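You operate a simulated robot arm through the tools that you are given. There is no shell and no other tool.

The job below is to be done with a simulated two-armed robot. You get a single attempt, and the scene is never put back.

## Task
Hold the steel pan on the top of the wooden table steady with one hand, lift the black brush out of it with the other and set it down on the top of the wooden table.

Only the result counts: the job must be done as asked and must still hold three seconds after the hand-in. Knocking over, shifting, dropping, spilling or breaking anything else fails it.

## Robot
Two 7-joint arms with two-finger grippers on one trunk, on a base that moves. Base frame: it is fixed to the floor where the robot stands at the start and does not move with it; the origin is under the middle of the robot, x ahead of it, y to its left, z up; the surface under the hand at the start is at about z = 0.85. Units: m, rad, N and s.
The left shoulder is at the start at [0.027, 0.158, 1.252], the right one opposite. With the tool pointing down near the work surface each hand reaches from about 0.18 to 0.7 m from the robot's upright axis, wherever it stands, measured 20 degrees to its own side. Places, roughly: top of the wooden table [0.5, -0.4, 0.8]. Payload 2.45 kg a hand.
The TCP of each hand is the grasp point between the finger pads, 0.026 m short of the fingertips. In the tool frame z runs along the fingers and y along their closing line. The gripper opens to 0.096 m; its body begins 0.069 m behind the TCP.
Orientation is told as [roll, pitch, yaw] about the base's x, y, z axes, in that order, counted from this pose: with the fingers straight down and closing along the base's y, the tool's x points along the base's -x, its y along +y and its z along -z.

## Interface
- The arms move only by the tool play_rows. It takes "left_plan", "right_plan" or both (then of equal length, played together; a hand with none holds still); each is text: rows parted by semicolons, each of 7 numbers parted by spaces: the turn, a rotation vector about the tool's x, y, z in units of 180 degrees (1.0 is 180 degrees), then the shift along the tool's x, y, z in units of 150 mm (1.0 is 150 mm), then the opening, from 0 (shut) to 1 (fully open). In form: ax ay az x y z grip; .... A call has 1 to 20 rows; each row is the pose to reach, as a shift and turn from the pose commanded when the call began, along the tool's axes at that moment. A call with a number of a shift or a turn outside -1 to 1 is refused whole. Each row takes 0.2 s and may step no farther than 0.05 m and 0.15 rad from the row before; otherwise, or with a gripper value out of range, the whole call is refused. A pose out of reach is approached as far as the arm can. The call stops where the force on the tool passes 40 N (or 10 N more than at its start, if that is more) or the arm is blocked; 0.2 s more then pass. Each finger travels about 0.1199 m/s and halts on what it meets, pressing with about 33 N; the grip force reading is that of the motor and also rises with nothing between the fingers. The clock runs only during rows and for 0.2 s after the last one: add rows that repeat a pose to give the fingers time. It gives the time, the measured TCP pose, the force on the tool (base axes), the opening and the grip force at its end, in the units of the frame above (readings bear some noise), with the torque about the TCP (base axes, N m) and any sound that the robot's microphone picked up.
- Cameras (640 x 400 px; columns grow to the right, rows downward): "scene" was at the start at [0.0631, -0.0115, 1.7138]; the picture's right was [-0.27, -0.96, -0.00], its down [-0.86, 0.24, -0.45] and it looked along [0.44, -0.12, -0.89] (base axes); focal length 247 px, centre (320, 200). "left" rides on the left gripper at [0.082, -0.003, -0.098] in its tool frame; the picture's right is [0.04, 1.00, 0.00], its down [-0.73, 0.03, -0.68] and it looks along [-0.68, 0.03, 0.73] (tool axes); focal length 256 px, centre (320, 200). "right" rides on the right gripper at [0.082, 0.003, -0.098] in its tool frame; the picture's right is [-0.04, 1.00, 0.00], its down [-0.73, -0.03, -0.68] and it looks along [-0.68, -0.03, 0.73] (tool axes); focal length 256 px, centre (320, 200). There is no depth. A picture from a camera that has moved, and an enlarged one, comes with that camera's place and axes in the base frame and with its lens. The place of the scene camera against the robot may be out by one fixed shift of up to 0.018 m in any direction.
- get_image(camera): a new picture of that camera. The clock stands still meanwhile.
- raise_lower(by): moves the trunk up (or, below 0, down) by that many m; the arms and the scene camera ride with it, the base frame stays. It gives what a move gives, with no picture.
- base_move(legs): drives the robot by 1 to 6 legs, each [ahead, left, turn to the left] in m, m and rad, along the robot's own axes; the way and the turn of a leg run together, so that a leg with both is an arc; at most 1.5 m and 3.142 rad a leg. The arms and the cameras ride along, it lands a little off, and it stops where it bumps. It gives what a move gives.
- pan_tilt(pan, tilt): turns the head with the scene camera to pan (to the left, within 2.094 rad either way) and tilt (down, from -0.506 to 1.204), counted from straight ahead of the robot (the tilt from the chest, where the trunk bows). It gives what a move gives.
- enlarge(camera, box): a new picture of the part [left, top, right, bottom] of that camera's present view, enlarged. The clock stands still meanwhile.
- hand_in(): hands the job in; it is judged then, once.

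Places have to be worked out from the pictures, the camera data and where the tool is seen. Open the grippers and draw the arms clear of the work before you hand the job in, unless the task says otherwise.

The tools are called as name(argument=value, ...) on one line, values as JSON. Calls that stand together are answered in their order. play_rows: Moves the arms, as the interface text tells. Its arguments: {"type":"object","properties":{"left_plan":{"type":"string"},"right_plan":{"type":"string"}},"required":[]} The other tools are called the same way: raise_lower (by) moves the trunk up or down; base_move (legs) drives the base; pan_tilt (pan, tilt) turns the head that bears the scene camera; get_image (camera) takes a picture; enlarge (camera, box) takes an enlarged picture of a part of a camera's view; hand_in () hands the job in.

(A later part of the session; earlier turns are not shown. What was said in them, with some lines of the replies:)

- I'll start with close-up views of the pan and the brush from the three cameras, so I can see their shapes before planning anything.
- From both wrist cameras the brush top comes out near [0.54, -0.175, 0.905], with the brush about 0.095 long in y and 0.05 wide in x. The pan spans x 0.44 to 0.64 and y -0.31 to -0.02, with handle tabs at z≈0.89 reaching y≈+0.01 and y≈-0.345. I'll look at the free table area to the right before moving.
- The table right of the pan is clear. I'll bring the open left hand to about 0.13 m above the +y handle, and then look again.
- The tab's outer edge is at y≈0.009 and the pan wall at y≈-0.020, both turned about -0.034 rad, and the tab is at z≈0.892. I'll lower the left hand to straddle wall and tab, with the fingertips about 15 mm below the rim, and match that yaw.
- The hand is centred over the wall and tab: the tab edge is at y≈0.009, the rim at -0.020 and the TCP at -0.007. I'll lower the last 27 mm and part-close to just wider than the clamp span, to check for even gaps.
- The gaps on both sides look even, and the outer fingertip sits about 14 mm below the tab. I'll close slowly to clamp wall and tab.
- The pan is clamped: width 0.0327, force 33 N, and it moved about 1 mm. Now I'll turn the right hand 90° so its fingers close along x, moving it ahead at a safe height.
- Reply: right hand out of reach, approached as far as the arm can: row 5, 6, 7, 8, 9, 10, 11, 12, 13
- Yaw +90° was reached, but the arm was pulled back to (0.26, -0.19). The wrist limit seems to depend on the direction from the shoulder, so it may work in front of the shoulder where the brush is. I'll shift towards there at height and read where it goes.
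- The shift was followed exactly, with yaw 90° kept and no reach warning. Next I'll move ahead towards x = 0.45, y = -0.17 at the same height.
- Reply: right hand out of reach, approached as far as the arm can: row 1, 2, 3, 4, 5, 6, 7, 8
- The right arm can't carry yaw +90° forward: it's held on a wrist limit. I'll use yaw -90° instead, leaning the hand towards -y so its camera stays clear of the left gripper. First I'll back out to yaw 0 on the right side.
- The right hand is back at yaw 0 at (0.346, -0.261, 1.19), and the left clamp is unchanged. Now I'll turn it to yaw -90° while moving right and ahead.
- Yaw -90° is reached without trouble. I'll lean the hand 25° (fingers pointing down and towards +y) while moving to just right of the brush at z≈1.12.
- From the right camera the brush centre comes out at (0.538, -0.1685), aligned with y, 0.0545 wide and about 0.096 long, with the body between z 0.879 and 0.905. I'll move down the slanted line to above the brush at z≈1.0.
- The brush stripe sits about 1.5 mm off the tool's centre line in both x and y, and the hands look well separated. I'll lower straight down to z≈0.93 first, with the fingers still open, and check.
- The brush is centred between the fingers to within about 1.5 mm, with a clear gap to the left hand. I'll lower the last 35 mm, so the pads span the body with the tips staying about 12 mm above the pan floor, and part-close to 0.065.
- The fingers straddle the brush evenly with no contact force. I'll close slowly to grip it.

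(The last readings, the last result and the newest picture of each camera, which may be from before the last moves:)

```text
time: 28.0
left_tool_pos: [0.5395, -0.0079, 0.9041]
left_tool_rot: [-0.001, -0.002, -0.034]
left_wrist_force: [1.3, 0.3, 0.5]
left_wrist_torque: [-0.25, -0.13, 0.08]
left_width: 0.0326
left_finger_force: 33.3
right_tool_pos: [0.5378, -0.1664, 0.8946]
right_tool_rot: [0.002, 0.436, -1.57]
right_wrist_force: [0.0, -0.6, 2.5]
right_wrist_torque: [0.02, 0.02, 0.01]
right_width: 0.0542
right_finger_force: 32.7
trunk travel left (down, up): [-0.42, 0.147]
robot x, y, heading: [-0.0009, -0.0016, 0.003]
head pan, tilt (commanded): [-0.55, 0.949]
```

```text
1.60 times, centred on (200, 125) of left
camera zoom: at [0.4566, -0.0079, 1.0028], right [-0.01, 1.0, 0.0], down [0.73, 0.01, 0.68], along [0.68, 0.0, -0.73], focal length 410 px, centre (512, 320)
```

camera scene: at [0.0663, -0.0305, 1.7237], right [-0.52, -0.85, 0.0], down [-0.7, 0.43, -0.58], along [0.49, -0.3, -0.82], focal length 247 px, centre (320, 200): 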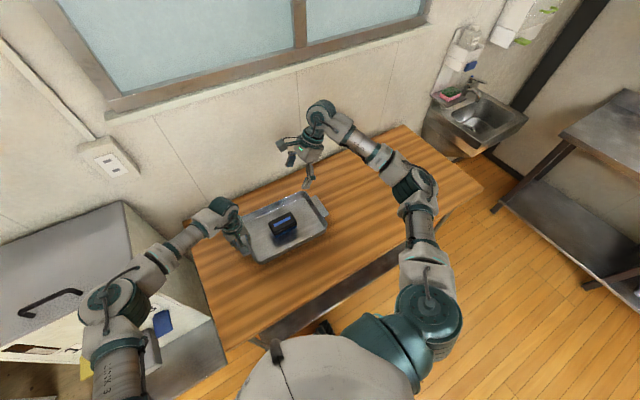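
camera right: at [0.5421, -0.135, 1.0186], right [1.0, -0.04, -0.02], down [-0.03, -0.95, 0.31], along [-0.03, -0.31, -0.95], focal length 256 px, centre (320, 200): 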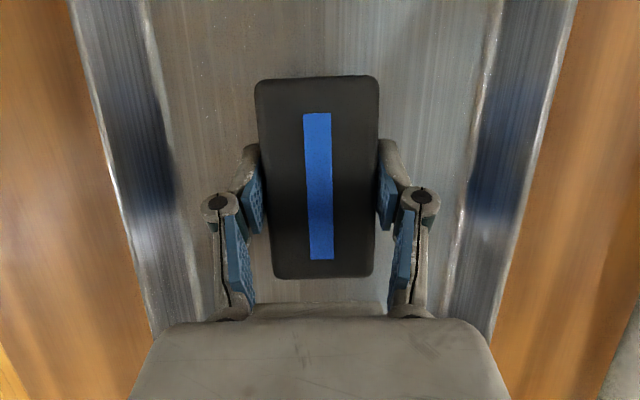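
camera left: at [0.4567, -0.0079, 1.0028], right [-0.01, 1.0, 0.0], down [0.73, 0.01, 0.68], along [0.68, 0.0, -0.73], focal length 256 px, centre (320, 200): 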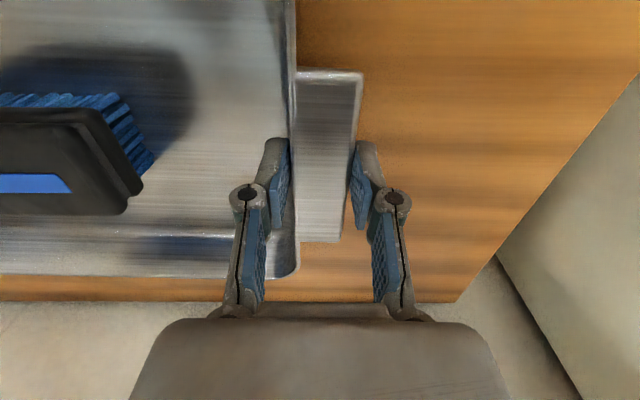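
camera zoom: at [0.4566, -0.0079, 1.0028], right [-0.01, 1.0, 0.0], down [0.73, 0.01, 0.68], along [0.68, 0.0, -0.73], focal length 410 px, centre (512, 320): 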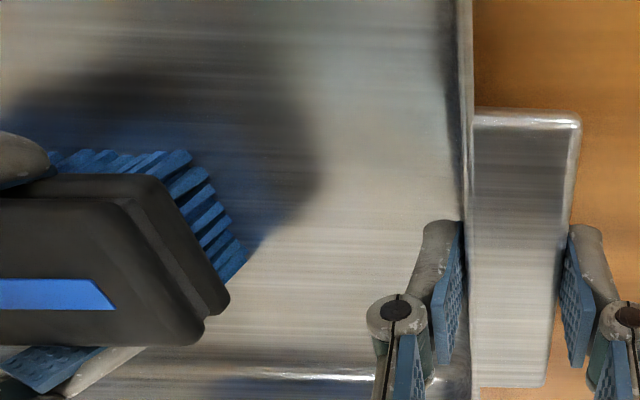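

Gripped: width 0.0542, 33 N, and the brush did not shift. I'll lift straight up 30 mm slowly, while the left hand holds the pan, and check.

play_rows(right_plan="0 0 0 0.014 0 -0.03 0.3; 0 0 0 0.028 0 -0.06 0.3; 0 0 0 0.042 0 -0.09 0.3; 0 0 0 0.056 0 -0.121 0.3; 0 0 0 0.07 0 -0.151 0.3; 0 0 0 0.0845 0 -0.1813 0.3; 0 0 0 0.0845 0 -0.1813 0.3")

get_image(camera="right")

get_image(camera="left")

enlarge(camera="scene", box=[180, 140, 360, 260])

```text
time: 29.6
left_tool_pos: [0.54, -0.0061, 0.9042]
left_tool_rot: [-0.001, -0.001, -0.033]
left_wrist_force: [0.2, 0.9, 3.3]
left_wrist_torque: [-0.21, 0.1, 0.08]
left_width: 0.0329
left_finger_force: 32.9
right_tool_pos: [0.537, -0.1688, 0.9264]
right_tool_rot: [0.001, 0.436, -1.569]
right_wrist_force: [-0.1, -0.7, -0.1]
right_wrist_torque: [0.0, 0.01, 0.03]
right_width: 0.0542
right_finger_force: 33.1
trunk travel left (down, up): [-0.42, 0.147]
robot x, y, heading: [-0.003, -0.0006, 0.003]
head pan, tilt (commanded): [-0.55, 0.949]
```

```text
taken
camera right: at [0.5415, -0.1361, 1.0488], right [1.0, -0.04, -0.02], down [-0.03, -0.95, 0.31], along [-0.03, -0.31, -0.95], focal length 256 px, centre (320, 200)
```

right: 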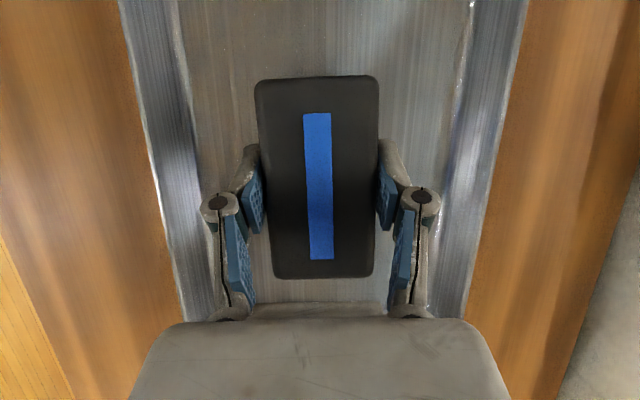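

```text
taken
camera left: at [0.4566, -0.0079, 1.0028], right [-0.01, 1.0, 0.0], down [0.73, 0.01, 0.68], along [0.68, 0.0, -0.73], focal length 256 px, centre (320, 200)
```

left: 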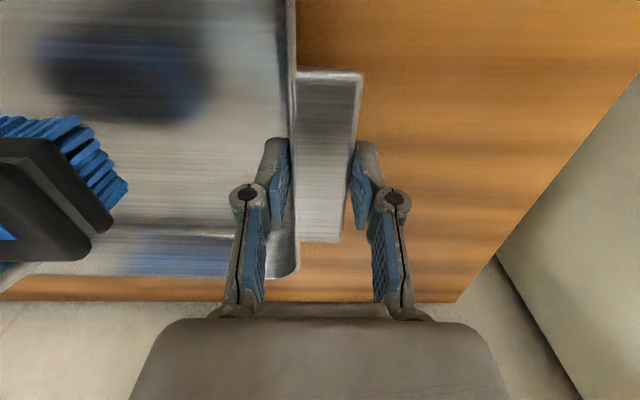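

```text
3.33 times, centred on (270, 200) of scene
camera zoom: at [0.0662, -0.0298, 1.7237], right [-0.52, -0.85, 0.0], down [-0.7, 0.43, -0.58], along [0.49, -0.3, -0.82], focal length 824 px, centre (487, 200)
```

zoom: 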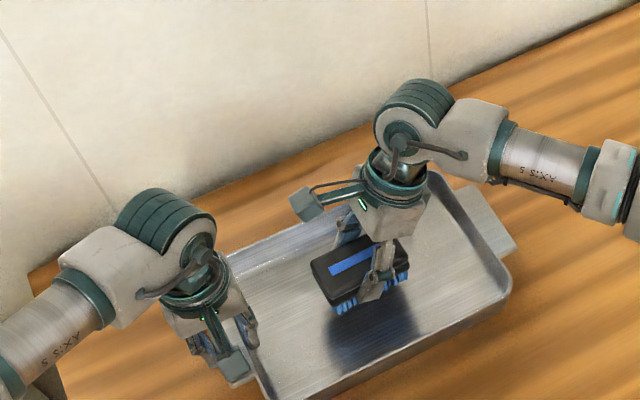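

The brush is up 30 mm and the pan has not moved. I'll raise it another 90 mm so the bristles clear the rim.

play_rows(right_plan="0 0 0 0.0422 0 -0.0907 0.3; 0 0 0 0.0844 0 -0.1813 0.3; 0 0 0 0.1267 0 -0.272 0.3; 0 0 0 0.1689 0 -0.3626 0.3; 0 0 0 0.2111 0 -0.4533 0.3; 0 0 0 0.2533 0 -0.544 0.3; 0 0 0 0.2533 0 -0.544 0.3")

```text
time: 31.2
left_tool_pos: [0.5397, -0.0069, 0.905]
left_tool_rot: [-0.002, -0.003, -0.032]
left_wrist_force: [0.2, -1.0, 2.9]
left_wrist_torque: [-0.23, 0.01, 0.07]
left_width: 0.0329
left_finger_force: 32.6
right_tool_pos: [0.5372, -0.1668, 1.0155]
right_tool_rot: [0.0, 0.434, -1.571]
right_wrist_force: [-0.2, -0.3, -1.5]
right_wrist_torque: [0.04, -0.03, -0.01]
right_width: 0.0544
right_finger_force: 32.9
trunk travel left (down, up): [-0.42, 0.147]
robot x, y, heading: [-0.003, -0.0007, -0.003]
head pan, tilt (commanded): [-0.55, 0.949]
```

The TCP is at z≈1.015 with the grip firm. I'll carry the brush right (-y) and a little back towards the robot, over the free table, in the first of two moves.

play_rows(right_plan="0 0 0 -0.113 -0.05 -0.0528 0.3; 0 0 0 -0.227 -0.1 -0.1056 0.3; 0 0 0 -0.34 -0.15 -0.1583 0.3; 0 0 0 -0.453 -0.2 -0.2111 0.3; 0 0 0 -0.567 -0.25 -0.2639 0.3; 0 0 0 -0.68 -0.3 -0.3167 0.3; 0 0 0 -0.793 -0.35 -0.3694 0.3; 0 0 0 -0.9065 -0.4 -0.4222 0.3; 0 0 0 -0.9065 -0.4 -0.4222 0.3")

get_image(camera="right")

```text
time: 33.2
left_tool_pos: [0.5399, -0.0073, 0.9047]
left_tool_rot: [-0.002, -0.002, -0.033]
left_wrist_force: [-0.4, 1.0, 1.6]
left_wrist_torque: [-0.1, -0.25, 0.28]
left_width: 0.033
left_finger_force: 33.4
right_tool_pos: [0.4766, -0.3179, 1.0166]
right_tool_rot: [0.001, 0.434, -1.571]
right_wrist_force: [0.1, 0.1, -0.9]
right_wrist_torque: [0.02, -0.01, 0.03]
right_width: 0.0543
right_finger_force: 32.6
trunk travel left (down, up): [-0.42, 0.147]
robot x, y, heading: [0.0005, -0.0001, -0.001]
head pan, tilt (commanded): [-0.55, 0.949]
```

```text
taken
camera right: at [0.48, -0.2856, 1.139], right [1.0, -0.04, -0.02], down [-0.03, -0.95, 0.31], along [-0.03, -0.31, -0.95], focal length 256 px, centre (320, 200)
```

right: 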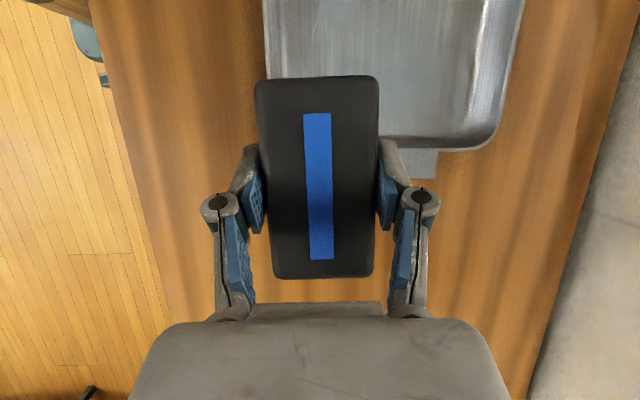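

The brush is held as before, and the table's near edge is at x≈0.245. I'll carry it a further 0.15 m to y≈-0.467, well clear of the pan.

play_rows(right_plan="0 0 0 -0.113 -0.016 -0.0528 0.3; 0 0 0 -0.227 -0.033 -0.1056 0.3; 0 0 0 -0.34 -0.05 -0.1583 0.3; 0 0 0 -0.453 -0.066 -0.2111 0.3; 0 0 0 -0.567 -0.083 -0.2639 0.3; 0 0 0 -0.68 -0.1 -0.3167 0.3; 0 0 0 -0.793 -0.116 -0.3694 0.3; 0 0 0 -0.9065 -0.133 -0.4222 0.3; 0 0 0 -0.9065 -0.133 -0.4222 0.3")

get_image(camera="right")

get_image(camera="scene")

```text
time: 35.2
left_tool_pos: [0.5389, -0.0064, 0.9043]
left_tool_rot: [-0.001, -0.003, -0.034]
left_wrist_force: [0.9, 1.8, 2.1]
left_wrist_torque: [-0.13, 0.1, 0.09]
left_width: 0.0326
left_finger_force: 33.4
right_tool_pos: [0.4578, -0.4699, 1.0164]
right_tool_rot: [0.0, 0.435, -1.571]
right_wrist_force: [0.7, 0.1, -1.1]
right_wrist_torque: [-0.02, -0.01, 0.01]
right_width: 0.0544
right_finger_force: 33.1
trunk travel left (down, up): [-0.42, 0.147]
robot x, y, heading: [0.002, -0.0002, -0.001]
head pan, tilt (commanded): [-0.55, 0.949]
```

```text
taken
camera right: at [0.4613, -0.4369, 1.1393], right [1.0, -0.04, -0.02], down [-0.03, -0.95, 0.31], along [-0.03, -0.31, -0.95], focal length 256 px, centre (320, 200)
```

right: 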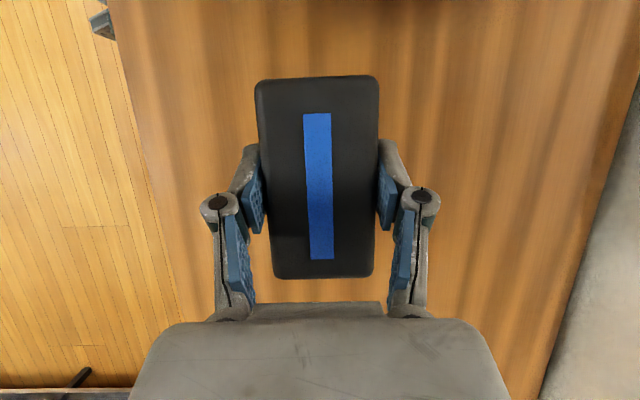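

```text
taken
camera scene: at [0.065, -0.0324, 1.7237], right [-0.52, -0.85, 0.0], down [-0.7, 0.43, -0.58], along [0.49, -0.3, -0.82], focal length 247 px, centre (320, 200)
```

scene: 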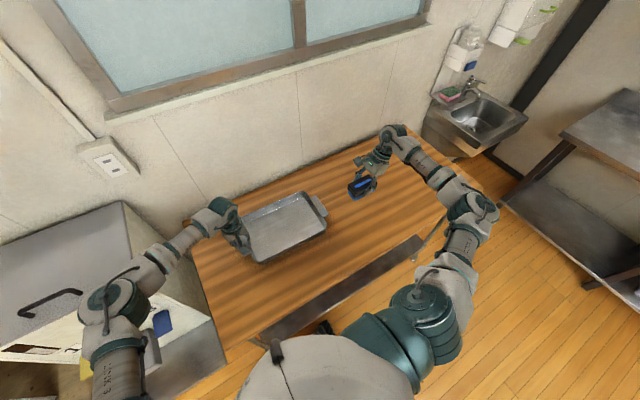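

The spot below, around (0.458, -0.469), is clear table. I'll lower 115 mm, to a few mm short of touching, as the brush sat at TCP z≈0.8945 in the pan.

play_rows(right_plan="0 0 0 -0.036 0 0.0773 0.3; 0 0 0 -0.072 0 0.1545 0.3; 0 0 0 -0.108 0 0.2318 0.3; 0 0 0 -0.144 0 0.309 0.3; 0 0 0 -0.18 0 0.3863 0.3; 0 0 0 -0.216 0 0.4635 0.3; 0 0 0 -0.252 0 0.5408 0.3; 0 0 0 -0.288 0 0.618 0.3; 0 0 0 -0.31 0 0.665 0.3; 0 0 0 -0.3237 0 0.695 0.3; 0 0 0 -0.3237 0 0.695 0.3")

enlarge(camera="scene", box=[290, 110, 450, 220])

```text
time: 37.6
left_tool_pos: [0.5401, -0.0069, 0.9046]
left_tool_rot: [-0.002, -0.002, -0.033]
left_wrist_force: [-1.0, -0.2, 1.5]
left_wrist_torque: [-0.21, 0.02, 0.03]
left_width: 0.0328
left_finger_force: 33.0
right_tool_pos: [0.4582, -0.4691, 0.9002]
right_tool_rot: [0.001, 0.435, -1.571]
right_wrist_force: [-0.6, -0.3, -1.9]
right_wrist_torque: [-0.01, -0.02, -0.01]
right_width: 0.054
right_finger_force: 32.8
trunk travel left (down, up): [-0.42, 0.147]
robot x, y, heading: [0.0019, -0.0009, -0.002]
head pan, tilt (commanded): [-0.55, 0.949]
```

```text
3.64 times, centred on (370, 165) of scene
camera zoom: at [0.065, -0.0325, 1.7237], right [-0.52, -0.85, 0.0], down [-0.7, 0.43, -0.58], along [0.49, -0.3, -0.82], focal length 899 px, centre (138, 327)
```

zoom: 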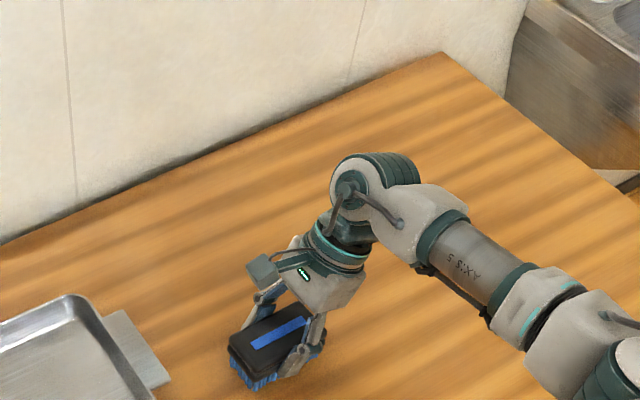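

No contact yet at TCP z≈0.900. I'll go down in 2 mm steps by 6 mm and read the force.

play_rows(right_plan="0 0 0 -0.0056 0 0.0121 0.3; 0 0 0 -0.0113 0 0.0242 0.3; 0 0 0 -0.0169 0 0.0363 0.3; 0 0 0 -0.0169 0 0.0363 0.3")

```text
time: 38.6
left_tool_pos: [0.5404, -0.0062, 0.9031]
left_tool_rot: [-0.003, -0.003, -0.034]
left_wrist_force: [-1.0, 0.6, 1.4]
left_wrist_torque: [-0.22, 0.0, 0.05]
left_width: 0.0328
left_finger_force: 33.5
right_tool_pos: [0.4569, -0.4687, 0.8938]
right_tool_rot: [0.003, 0.434, -1.573]
right_wrist_force: [-0.3, 0.7, -0.6]
right_wrist_torque: [-0.01, 0.0, 0.03]
right_width: 0.054
right_finger_force: 33.2
trunk travel left (down, up): [-0.42, 0.147]
robot x, y, heading: [-0.0027, -0.0011, -0.001]
head pan, tilt (commanded): [-0.55, 0.949]
```

There's no clear push yet at z≈0.894. I'll go on in 1 mm steps for 2 mm.

play_rows(right_plan="0 0 0 -0.0028 0 0.006 0.3; 0 0 0 -0.0056 0 0.0121 0.3; 0 0 0 -0.0056 0 0.0121 0.3")

enlarge(camera="scene", box=[330, 170, 390, 215])

```text
time: 39.4
left_tool_pos: [0.5394, -0.0064, 0.9037]
left_tool_rot: [-0.002, -0.002, -0.033]
left_wrist_force: [-0.6, -0.4, 1.1]
left_wrist_torque: [-0.2, 0.04, 0.04]
left_width: 0.0327
left_finger_force: 32.7
right_tool_pos: [0.4599, -0.4687, 0.8926]
right_tool_rot: [-0.001, 0.435, -1.569]
right_wrist_force: [0.3, 0.0, -0.8]
right_wrist_torque: [0.02, 0.01, -0.03]
right_width: 0.0543
right_finger_force: 33.1
trunk travel left (down, up): [-0.42, 0.147]
robot x, y, heading: [-0.0005, -0.0004, 0.004]
head pan, tilt (commanded): [-0.55, 0.949]
```

```text
8.89 times, centred on (360, 192) of scene
camera zoom: at [0.0651, -0.0325, 1.7237], right [-0.52, -0.85, 0.0], down [-0.7, 0.43, -0.58], along [0.49, -0.3, -0.82], focal length 2198 px, centre (-36, 267)
```

zoom: 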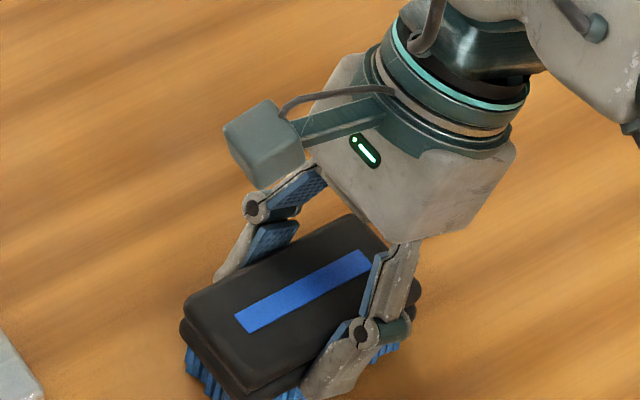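

Still no contact at z≈0.892. I'll go down another 3 mm in 1 mm steps; the fingertips remain over 10 mm above the table.

play_rows(right_plan="0 0 0 -0.0028 0 0.006 0.3; 0 0 0 -0.0056 0 0.0121 0.3; 0 0 0 -0.0084 0 0.0181 0.3; 0 0 0 -0.0084 0 0.0181 0.3")

enlarge(camera="scene", box=[325, 175, 385, 220])

```text
time: 40.4
left_tool_pos: [0.5392, -0.0065, 0.9041]
left_tool_rot: [-0.003, -0.002, -0.034]
left_wrist_force: [1.4, -0.2, 0.2]
left_wrist_torque: [-0.14, 0.17, 0.28]
left_width: 0.0325
left_finger_force: 33.5
right_tool_pos: [0.4589, -0.4687, 0.8906]
right_tool_rot: [0.003, 0.434, -1.569]
right_wrist_force: [-1.7, -2.6, 12.9]
right_wrist_torque: [-0.03, 0.27, 0.02]
right_width: 0.0541
right_finger_force: 32.5
trunk travel left (down, up): [-0.42, 0.147]
robot x, y, heading: [0.0004, 0.0001, 0.002]
head pan, tilt (commanded): [-0.55, 0.949]
```

```text
8.89 times, centred on (355, 198) of scene
camera zoom: at [0.0639, -0.0317, 1.7239], right [-0.52, -0.85, 0.0], down [-0.69, 0.43, -0.58], along [0.49, -0.3, -0.82], focal length 2198 px, centre (9, 222)
```

zoom: 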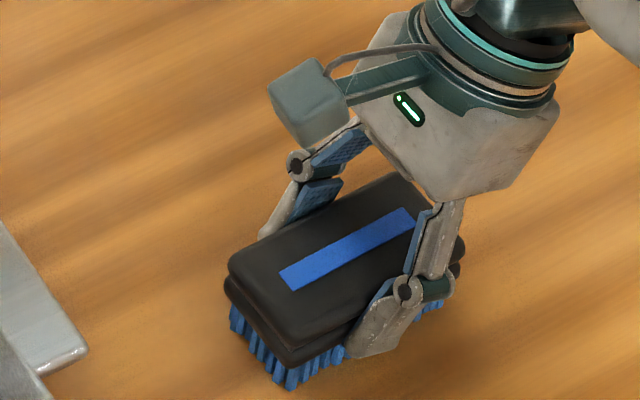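

The brush now touches the table, with 13 N upward. I'll ease up about 1 mm to take the push off, then open the fingers slowly.

play_rows(right_plan="0 0 0 0.0028 0 -0.006 0.3; 0 0 0 0.0028 0 -0.006 0.3; 0 0 0 0.0028 0 -0.006 0.5; 0 0 0 0.0028 0 -0.006 0.56; 0 0 0 0.0028 0 -0.006 0.6; 0 0 0 0.0028 0 -0.006 0.65; 0 0 0 0.0028 0 -0.006 0.72; 0 0 0 0.0028 0 -0.006 0.8; 0 0 0 0.0028 0 -0.006 0.9; 0 0 0 0.0028 0 -0.006 1; 0 0 0 0.0028 0 -0.006 1")

get_image(camera="right")

enlarge(camera="scene", box=[325, 170, 405, 220])

```text
time: 42.8
left_tool_pos: [0.5387, -0.0066, 0.9046]
left_tool_rot: [-0.001, -0.003, -0.035]
left_wrist_force: [-1.2, 1.6, 2.2]
left_wrist_torque: [-0.18, 0.11, 0.01]
left_width: 0.0326
left_finger_force: 32.8
right_tool_pos: [0.4587, -0.4677, 0.8911]
right_tool_rot: [0.002, 0.434, -1.57]
right_wrist_force: [0.6, -0.5, -0.7]
right_wrist_torque: [-0.03, 0.01, 0.02]
right_width: 0.0961
right_finger_force: 0.0
trunk travel left (down, up): [-0.42, 0.147]
robot x, y, heading: [0.0031, -0.0018, -0.003]
head pan, tilt (commanded): [-0.55, 0.949]
```

```text
taken
camera right: at [0.4611, -0.4355, 1.0144], right [1.0, -0.04, -0.02], down [-0.03, -0.95, 0.31], along [-0.03, -0.31, -0.95], focal length 256 px, centre (320, 200)
```

right: 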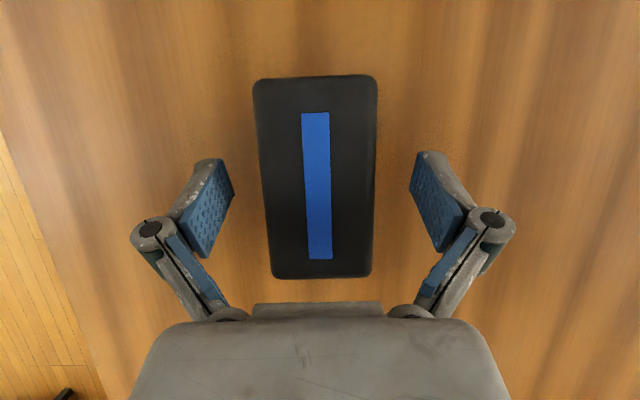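

```text
8.00 times, centred on (365, 195) of scene
camera zoom: at [0.0649, -0.0318, 1.7237], right [-0.52, -0.85, 0.0], down [-0.7, 0.43, -0.58], along [0.49, -0.3, -0.82], focal length 1978 px, centre (-40, 240)
```

zoom: 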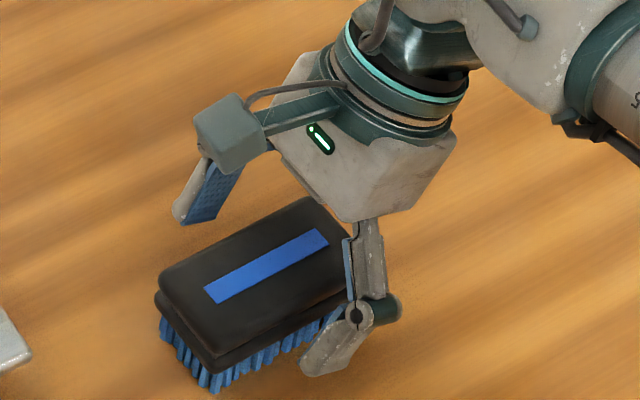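

The brush stands on its bristles, free of the open fingers. I'll raise the right hand straight up 0.15 m.

play_rows(right_plan="0 0 0 0.0422 0 -0.0907 1; 0 0 0 0.0844 0 -0.1813 1; 0 0 0 0.1267 0 -0.272 1; 0 0 0 0.1689 0 -0.3626 1; 0 0 0 0.2111 0 -0.4533 1; 0 0 0 0.2533 0 -0.544 1; 0 0 0 0.3 0 -0.644 1; 0 0 0 0.36 0 -0.773 1; 0 0 0 0.4222 0 -0.9065 1; 0 0 0 0.4222 0 -0.9065 1")

get_image(camera="right")

get_image(camera="left")

get_image(camera="scene")

```text
time: 45.0
left_tool_pos: [0.5394, -0.0083, 0.9043]
left_tool_rot: [-0.001, -0.003, -0.031]
left_wrist_force: [-0.1, 1.4, 1.8]
left_wrist_torque: [-0.23, -0.04, 0.05]
left_width: 0.0329
left_finger_force: 33.2
right_tool_pos: [0.4577, -0.4676, 1.0406]
right_tool_rot: [-0.001, 0.432, -1.572]
right_wrist_force: [0.2, 1.1, 0.0]
right_wrist_torque: [-0.03, 0.0, -0.01]
right_width: 0.0961
right_finger_force: 0.1
trunk travel left (down, up): [-0.42, 0.147]
robot x, y, heading: [0.0019, -0.0008, 0.001]
head pan, tilt (commanded): [-0.55, 0.949]
```

```text
taken
camera right: at [0.4609, -0.4354, 1.1647], right [1.0, -0.04, -0.02], down [-0.03, -0.95, 0.31], along [-0.03, -0.31, -0.95], focal length 256 px, centre (320, 200)
```

right: 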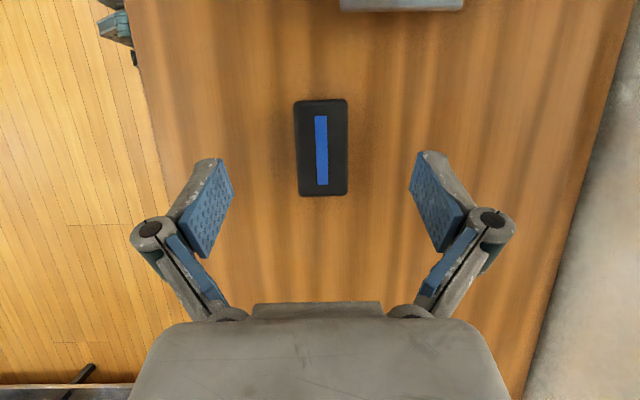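

```text
taken
camera left: at [0.4565, -0.0078, 1.0029], right [-0.01, 1.0, 0.0], down [0.73, 0.01, 0.68], along [0.68, 0.0, -0.73], focal length 256 px, centre (320, 200)
```

left: 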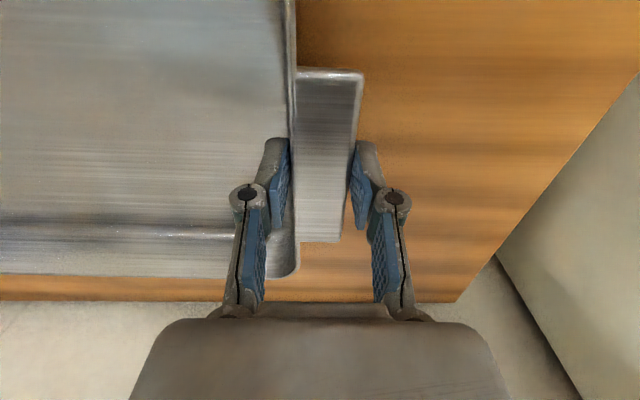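

```text
taken
camera scene: at [0.065, -0.0319, 1.7237], right [-0.52, -0.85, 0.0], down [-0.7, 0.43, -0.58], along [0.49, -0.3, -0.82], focal length 247 px, centre (320, 200)
```

scene: 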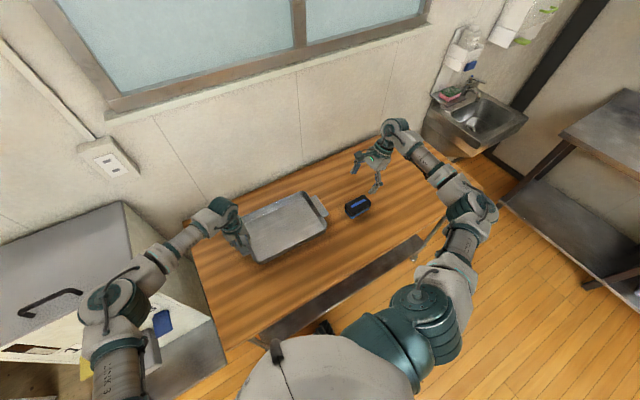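

The brush is down on the table and stable, and the pan is where it was. I'll open the left gripper slowly to let go of the pan, then raise the left hand straight up.

play_rows(left_plan="0 0 0 0 0 0 0.32; 0 0 0 0 0 0 0.36; 0 0 0 0 0 0 0.4; 0 0 0 0 0 0 0.46; 0 0 0 0 0 0 0.55; 0 0 0 0 0 0 0.65; 0 0 0 0 0 0 0.75; 0 0 0 0 0 0 0.75")

get_image(camera="left")

```text
time: 46.8
left_tool_pos: [0.5396, -0.0072, 0.9038]
left_tool_rot: [-0.002, -0.001, -0.034]
left_wrist_force: [0.7, -0.2, 0.3]
left_wrist_torque: [0.03, 0.04, 0.0]
left_width: 0.0719
left_finger_force: 0.1
right_tool_pos: [0.4581, -0.4685, 1.0407]
right_tool_rot: [0.001, 0.435, -1.571]
right_wrist_force: [-0.4, 0.4, -0.3]
right_wrist_torque: [-0.02, 0.0, 0.02]
right_width: 0.096
right_finger_force: 0.0
trunk travel left (down, up): [-0.42, 0.147]
robot x, y, heading: [-0.0002, -0.0003, -0.004]
head pan, tilt (commanded): [-0.55, 0.949]
```

```text
taken
camera left: at [0.4566, -0.008, 1.0028], right [-0.01, 1.0, 0.0], down [0.73, 0.01, 0.68], along [0.68, 0.0, -0.73], focal length 256 px, centre (320, 200)
```

left: 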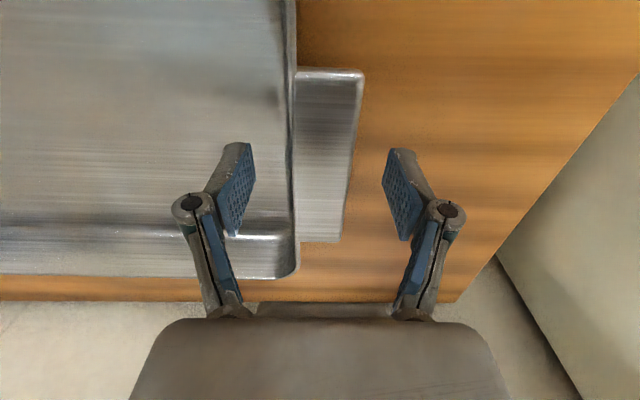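

The left fingers are clear of both wall and tab, and the pan stayed put. I'll raise both hands away: the left straight up 0.14 m, and the right a further 0.1 m.

play_rows(left_plan="0 0 0 0 0 -0.08 0.75; 0 0 0 0 0 -0.18 0.8; 0 0 0 0 0 -0.3 0.9; 0 0 0 0 0 -0.45 1; 0 0 0 0 0 -0.6 1; 0 0 0 0 0 -0.78 1; 0 0 0 0 0 -0.95 1; 0 0 0 0 0 -0.95 1", right_plan="0 0 0 0.03 0 -0.065 1; 0 0 0 0.07 0 -0.15 1; 0 0 0 0.12 0 -0.258 1; 0 0 0 0.17 0 -0.365 1; 0 0 0 0.22 0 -0.472 1; 0 0 0 0.26 0 -0.558 1; 0 0 0 0.28 0 -0.601 1; 0 0 0 0.28 0 -0.601 1")

get_image(camera="scene")

get_image(camera="left")

get_image(camera="right")

```text
time: 48.6
left_tool_pos: [0.5389, -0.0047, 1.048]
left_tool_rot: [-0.001, -0.001, -0.032]
left_wrist_force: [-0.9, -0.7, -0.5]
left_wrist_torque: [0.01, 0.01, 0.02]
left_width: 0.0961
left_finger_force: 0.0
right_tool_pos: [0.4586, -0.4688, 1.1408]
right_tool_rot: [0.004, 0.437, -1.57]
right_wrist_force: [0.4, 0.5, 0.1]
right_wrist_torque: [-0.01, 0.02, 0.03]
right_width: 0.0959
right_finger_force: 0.1
trunk travel left (down, up): [-0.42, 0.147]
robot x, y, heading: [0.0017, -0.0043, 0.003]
head pan, tilt (commanded): [-0.55, 0.949]
```

```text
taken
camera scene: at [0.0659, -0.0325, 1.7236], right [-0.52, -0.85, 0.0], down [-0.7, 0.43, -0.58], along [0.49, -0.3, -0.82], focal length 247 px, centre (320, 200)
```

scene: 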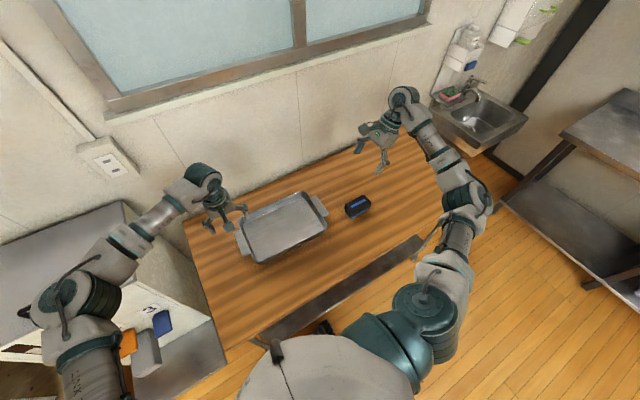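

```text
taken
camera left: at [0.4562, -0.0062, 1.1464], right [-0.01, 1.0, 0.0], down [0.73, 0.01, 0.68], along [0.68, 0.0, -0.73], focal length 256 px, centre (320, 200)
```

left: 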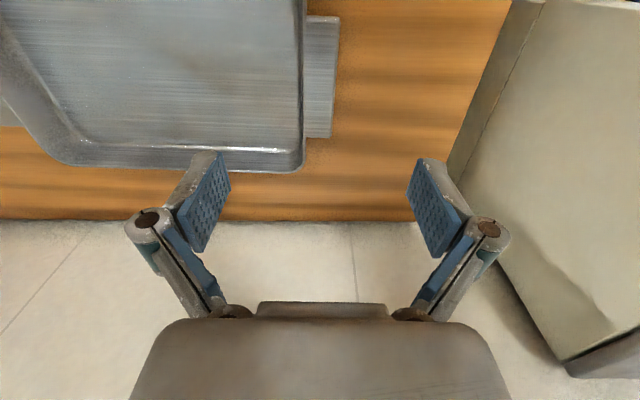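

```text
taken
camera right: at [0.4621, -0.4362, 1.2638], right [1.0, -0.04, -0.02], down [-0.03, -0.95, 0.31], along [-0.03, -0.31, -0.95], focal length 256 px, centre (320, 200)
```

right: 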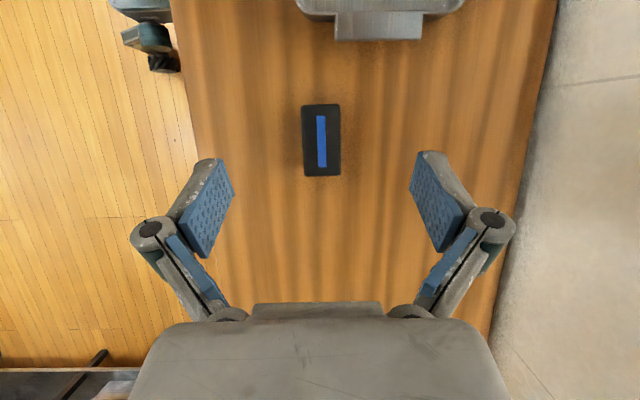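

The brush stands on the table and the pan has not moved. I'll draw both arms a little higher so they're well clear, then check once more.

play_rows(left_plan="0 0 0 0 0 -0.15 1; 0 0 0 0 0 -0.3 1; 0 0 0 0 0 -0.45 1; 0 0 0 0 0 -0.6 1; 0 0 0 0 0 -0.75 1; 0 0 0 0 0 -0.75 1; 0 0 0 0 0 -0.75 1", right_plan="0 0 0 0.03 0 -0.065 1; 0 0 0 0.06 0 -0.13 1; 0 0 0 0.09 0 -0.195 1; 0 0 0 0.12 0 -0.26 1; 0 0 0 0.14 0 -0.3 1; 0 0 0 0.14 0 -0.3 1; 0 0 0 0.14 0 -0.3 1")

enlarge(camera="scene", box=[180, 140, 440, 300])

```text
time: 50.2
left_tool_pos: [0.5401, -0.0065, 1.1585]
left_tool_rot: [-0.002, -0.002, -0.034]
left_wrist_force: [-1.0, 0.3, -0.2]
left_wrist_torque: [0.02, -0.02, -0.01]
left_width: 0.0961
left_finger_force: 0.0
right_tool_pos: [0.4575, -0.4688, 1.1892]
right_tool_rot: [0.002, 0.434, -1.571]
right_wrist_force: [-0.5, -1.2, -0.1]
right_wrist_torque: [0.01, 0.0, 0.0]
right_width: 0.0962
right_finger_force: 0.0
trunk travel left (down, up): [-0.42, 0.147]
robot x, y, heading: [0.0036, -0.0001, 0.0]
head pan, tilt (commanded): [-0.55, 0.949]
```

```text
2.46 times, centred on (310, 220) of scene
camera zoom: at [0.0656, -0.0326, 1.7236], right [-0.52, -0.85, 0.0], down [-0.7, 0.43, -0.58], along [0.49, -0.3, -0.82], focal length 609 px, centre (345, 151)
```

zoom: 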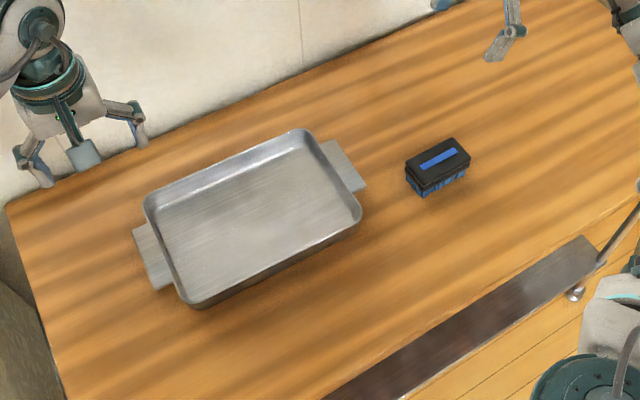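

The last picture shows the pan in its original place and the brush upright on the table. Both hands are open and well clear, so I'm handing the job in.

hand_in()

```text
The job is handed in.
```

The brush is out of the pan and standing upright on the table to the right of it, and I've handed the job in; no verdict came back.

- **Pan:** the left hand clamped it at the handle on the robot's left the whole time the brush was being lifted. It moved about 1 mm when the gripper closed on it, and the pictures show no movement after that.
- **Brush:** the right hand lifted it straight up and set it down at about (0.46, -0.47), roughly 7 cm clear of the pan's handle. It touched down with a push of about 13 N, which I eased off before letting go.
- **At hand-in:** both grippers were open and raised well clear, and nothing else on the table had been touched.

The right hand first tried the opposite wrist turn but hit a joint limit. I backed it out and approached from the other side, without touching anything.
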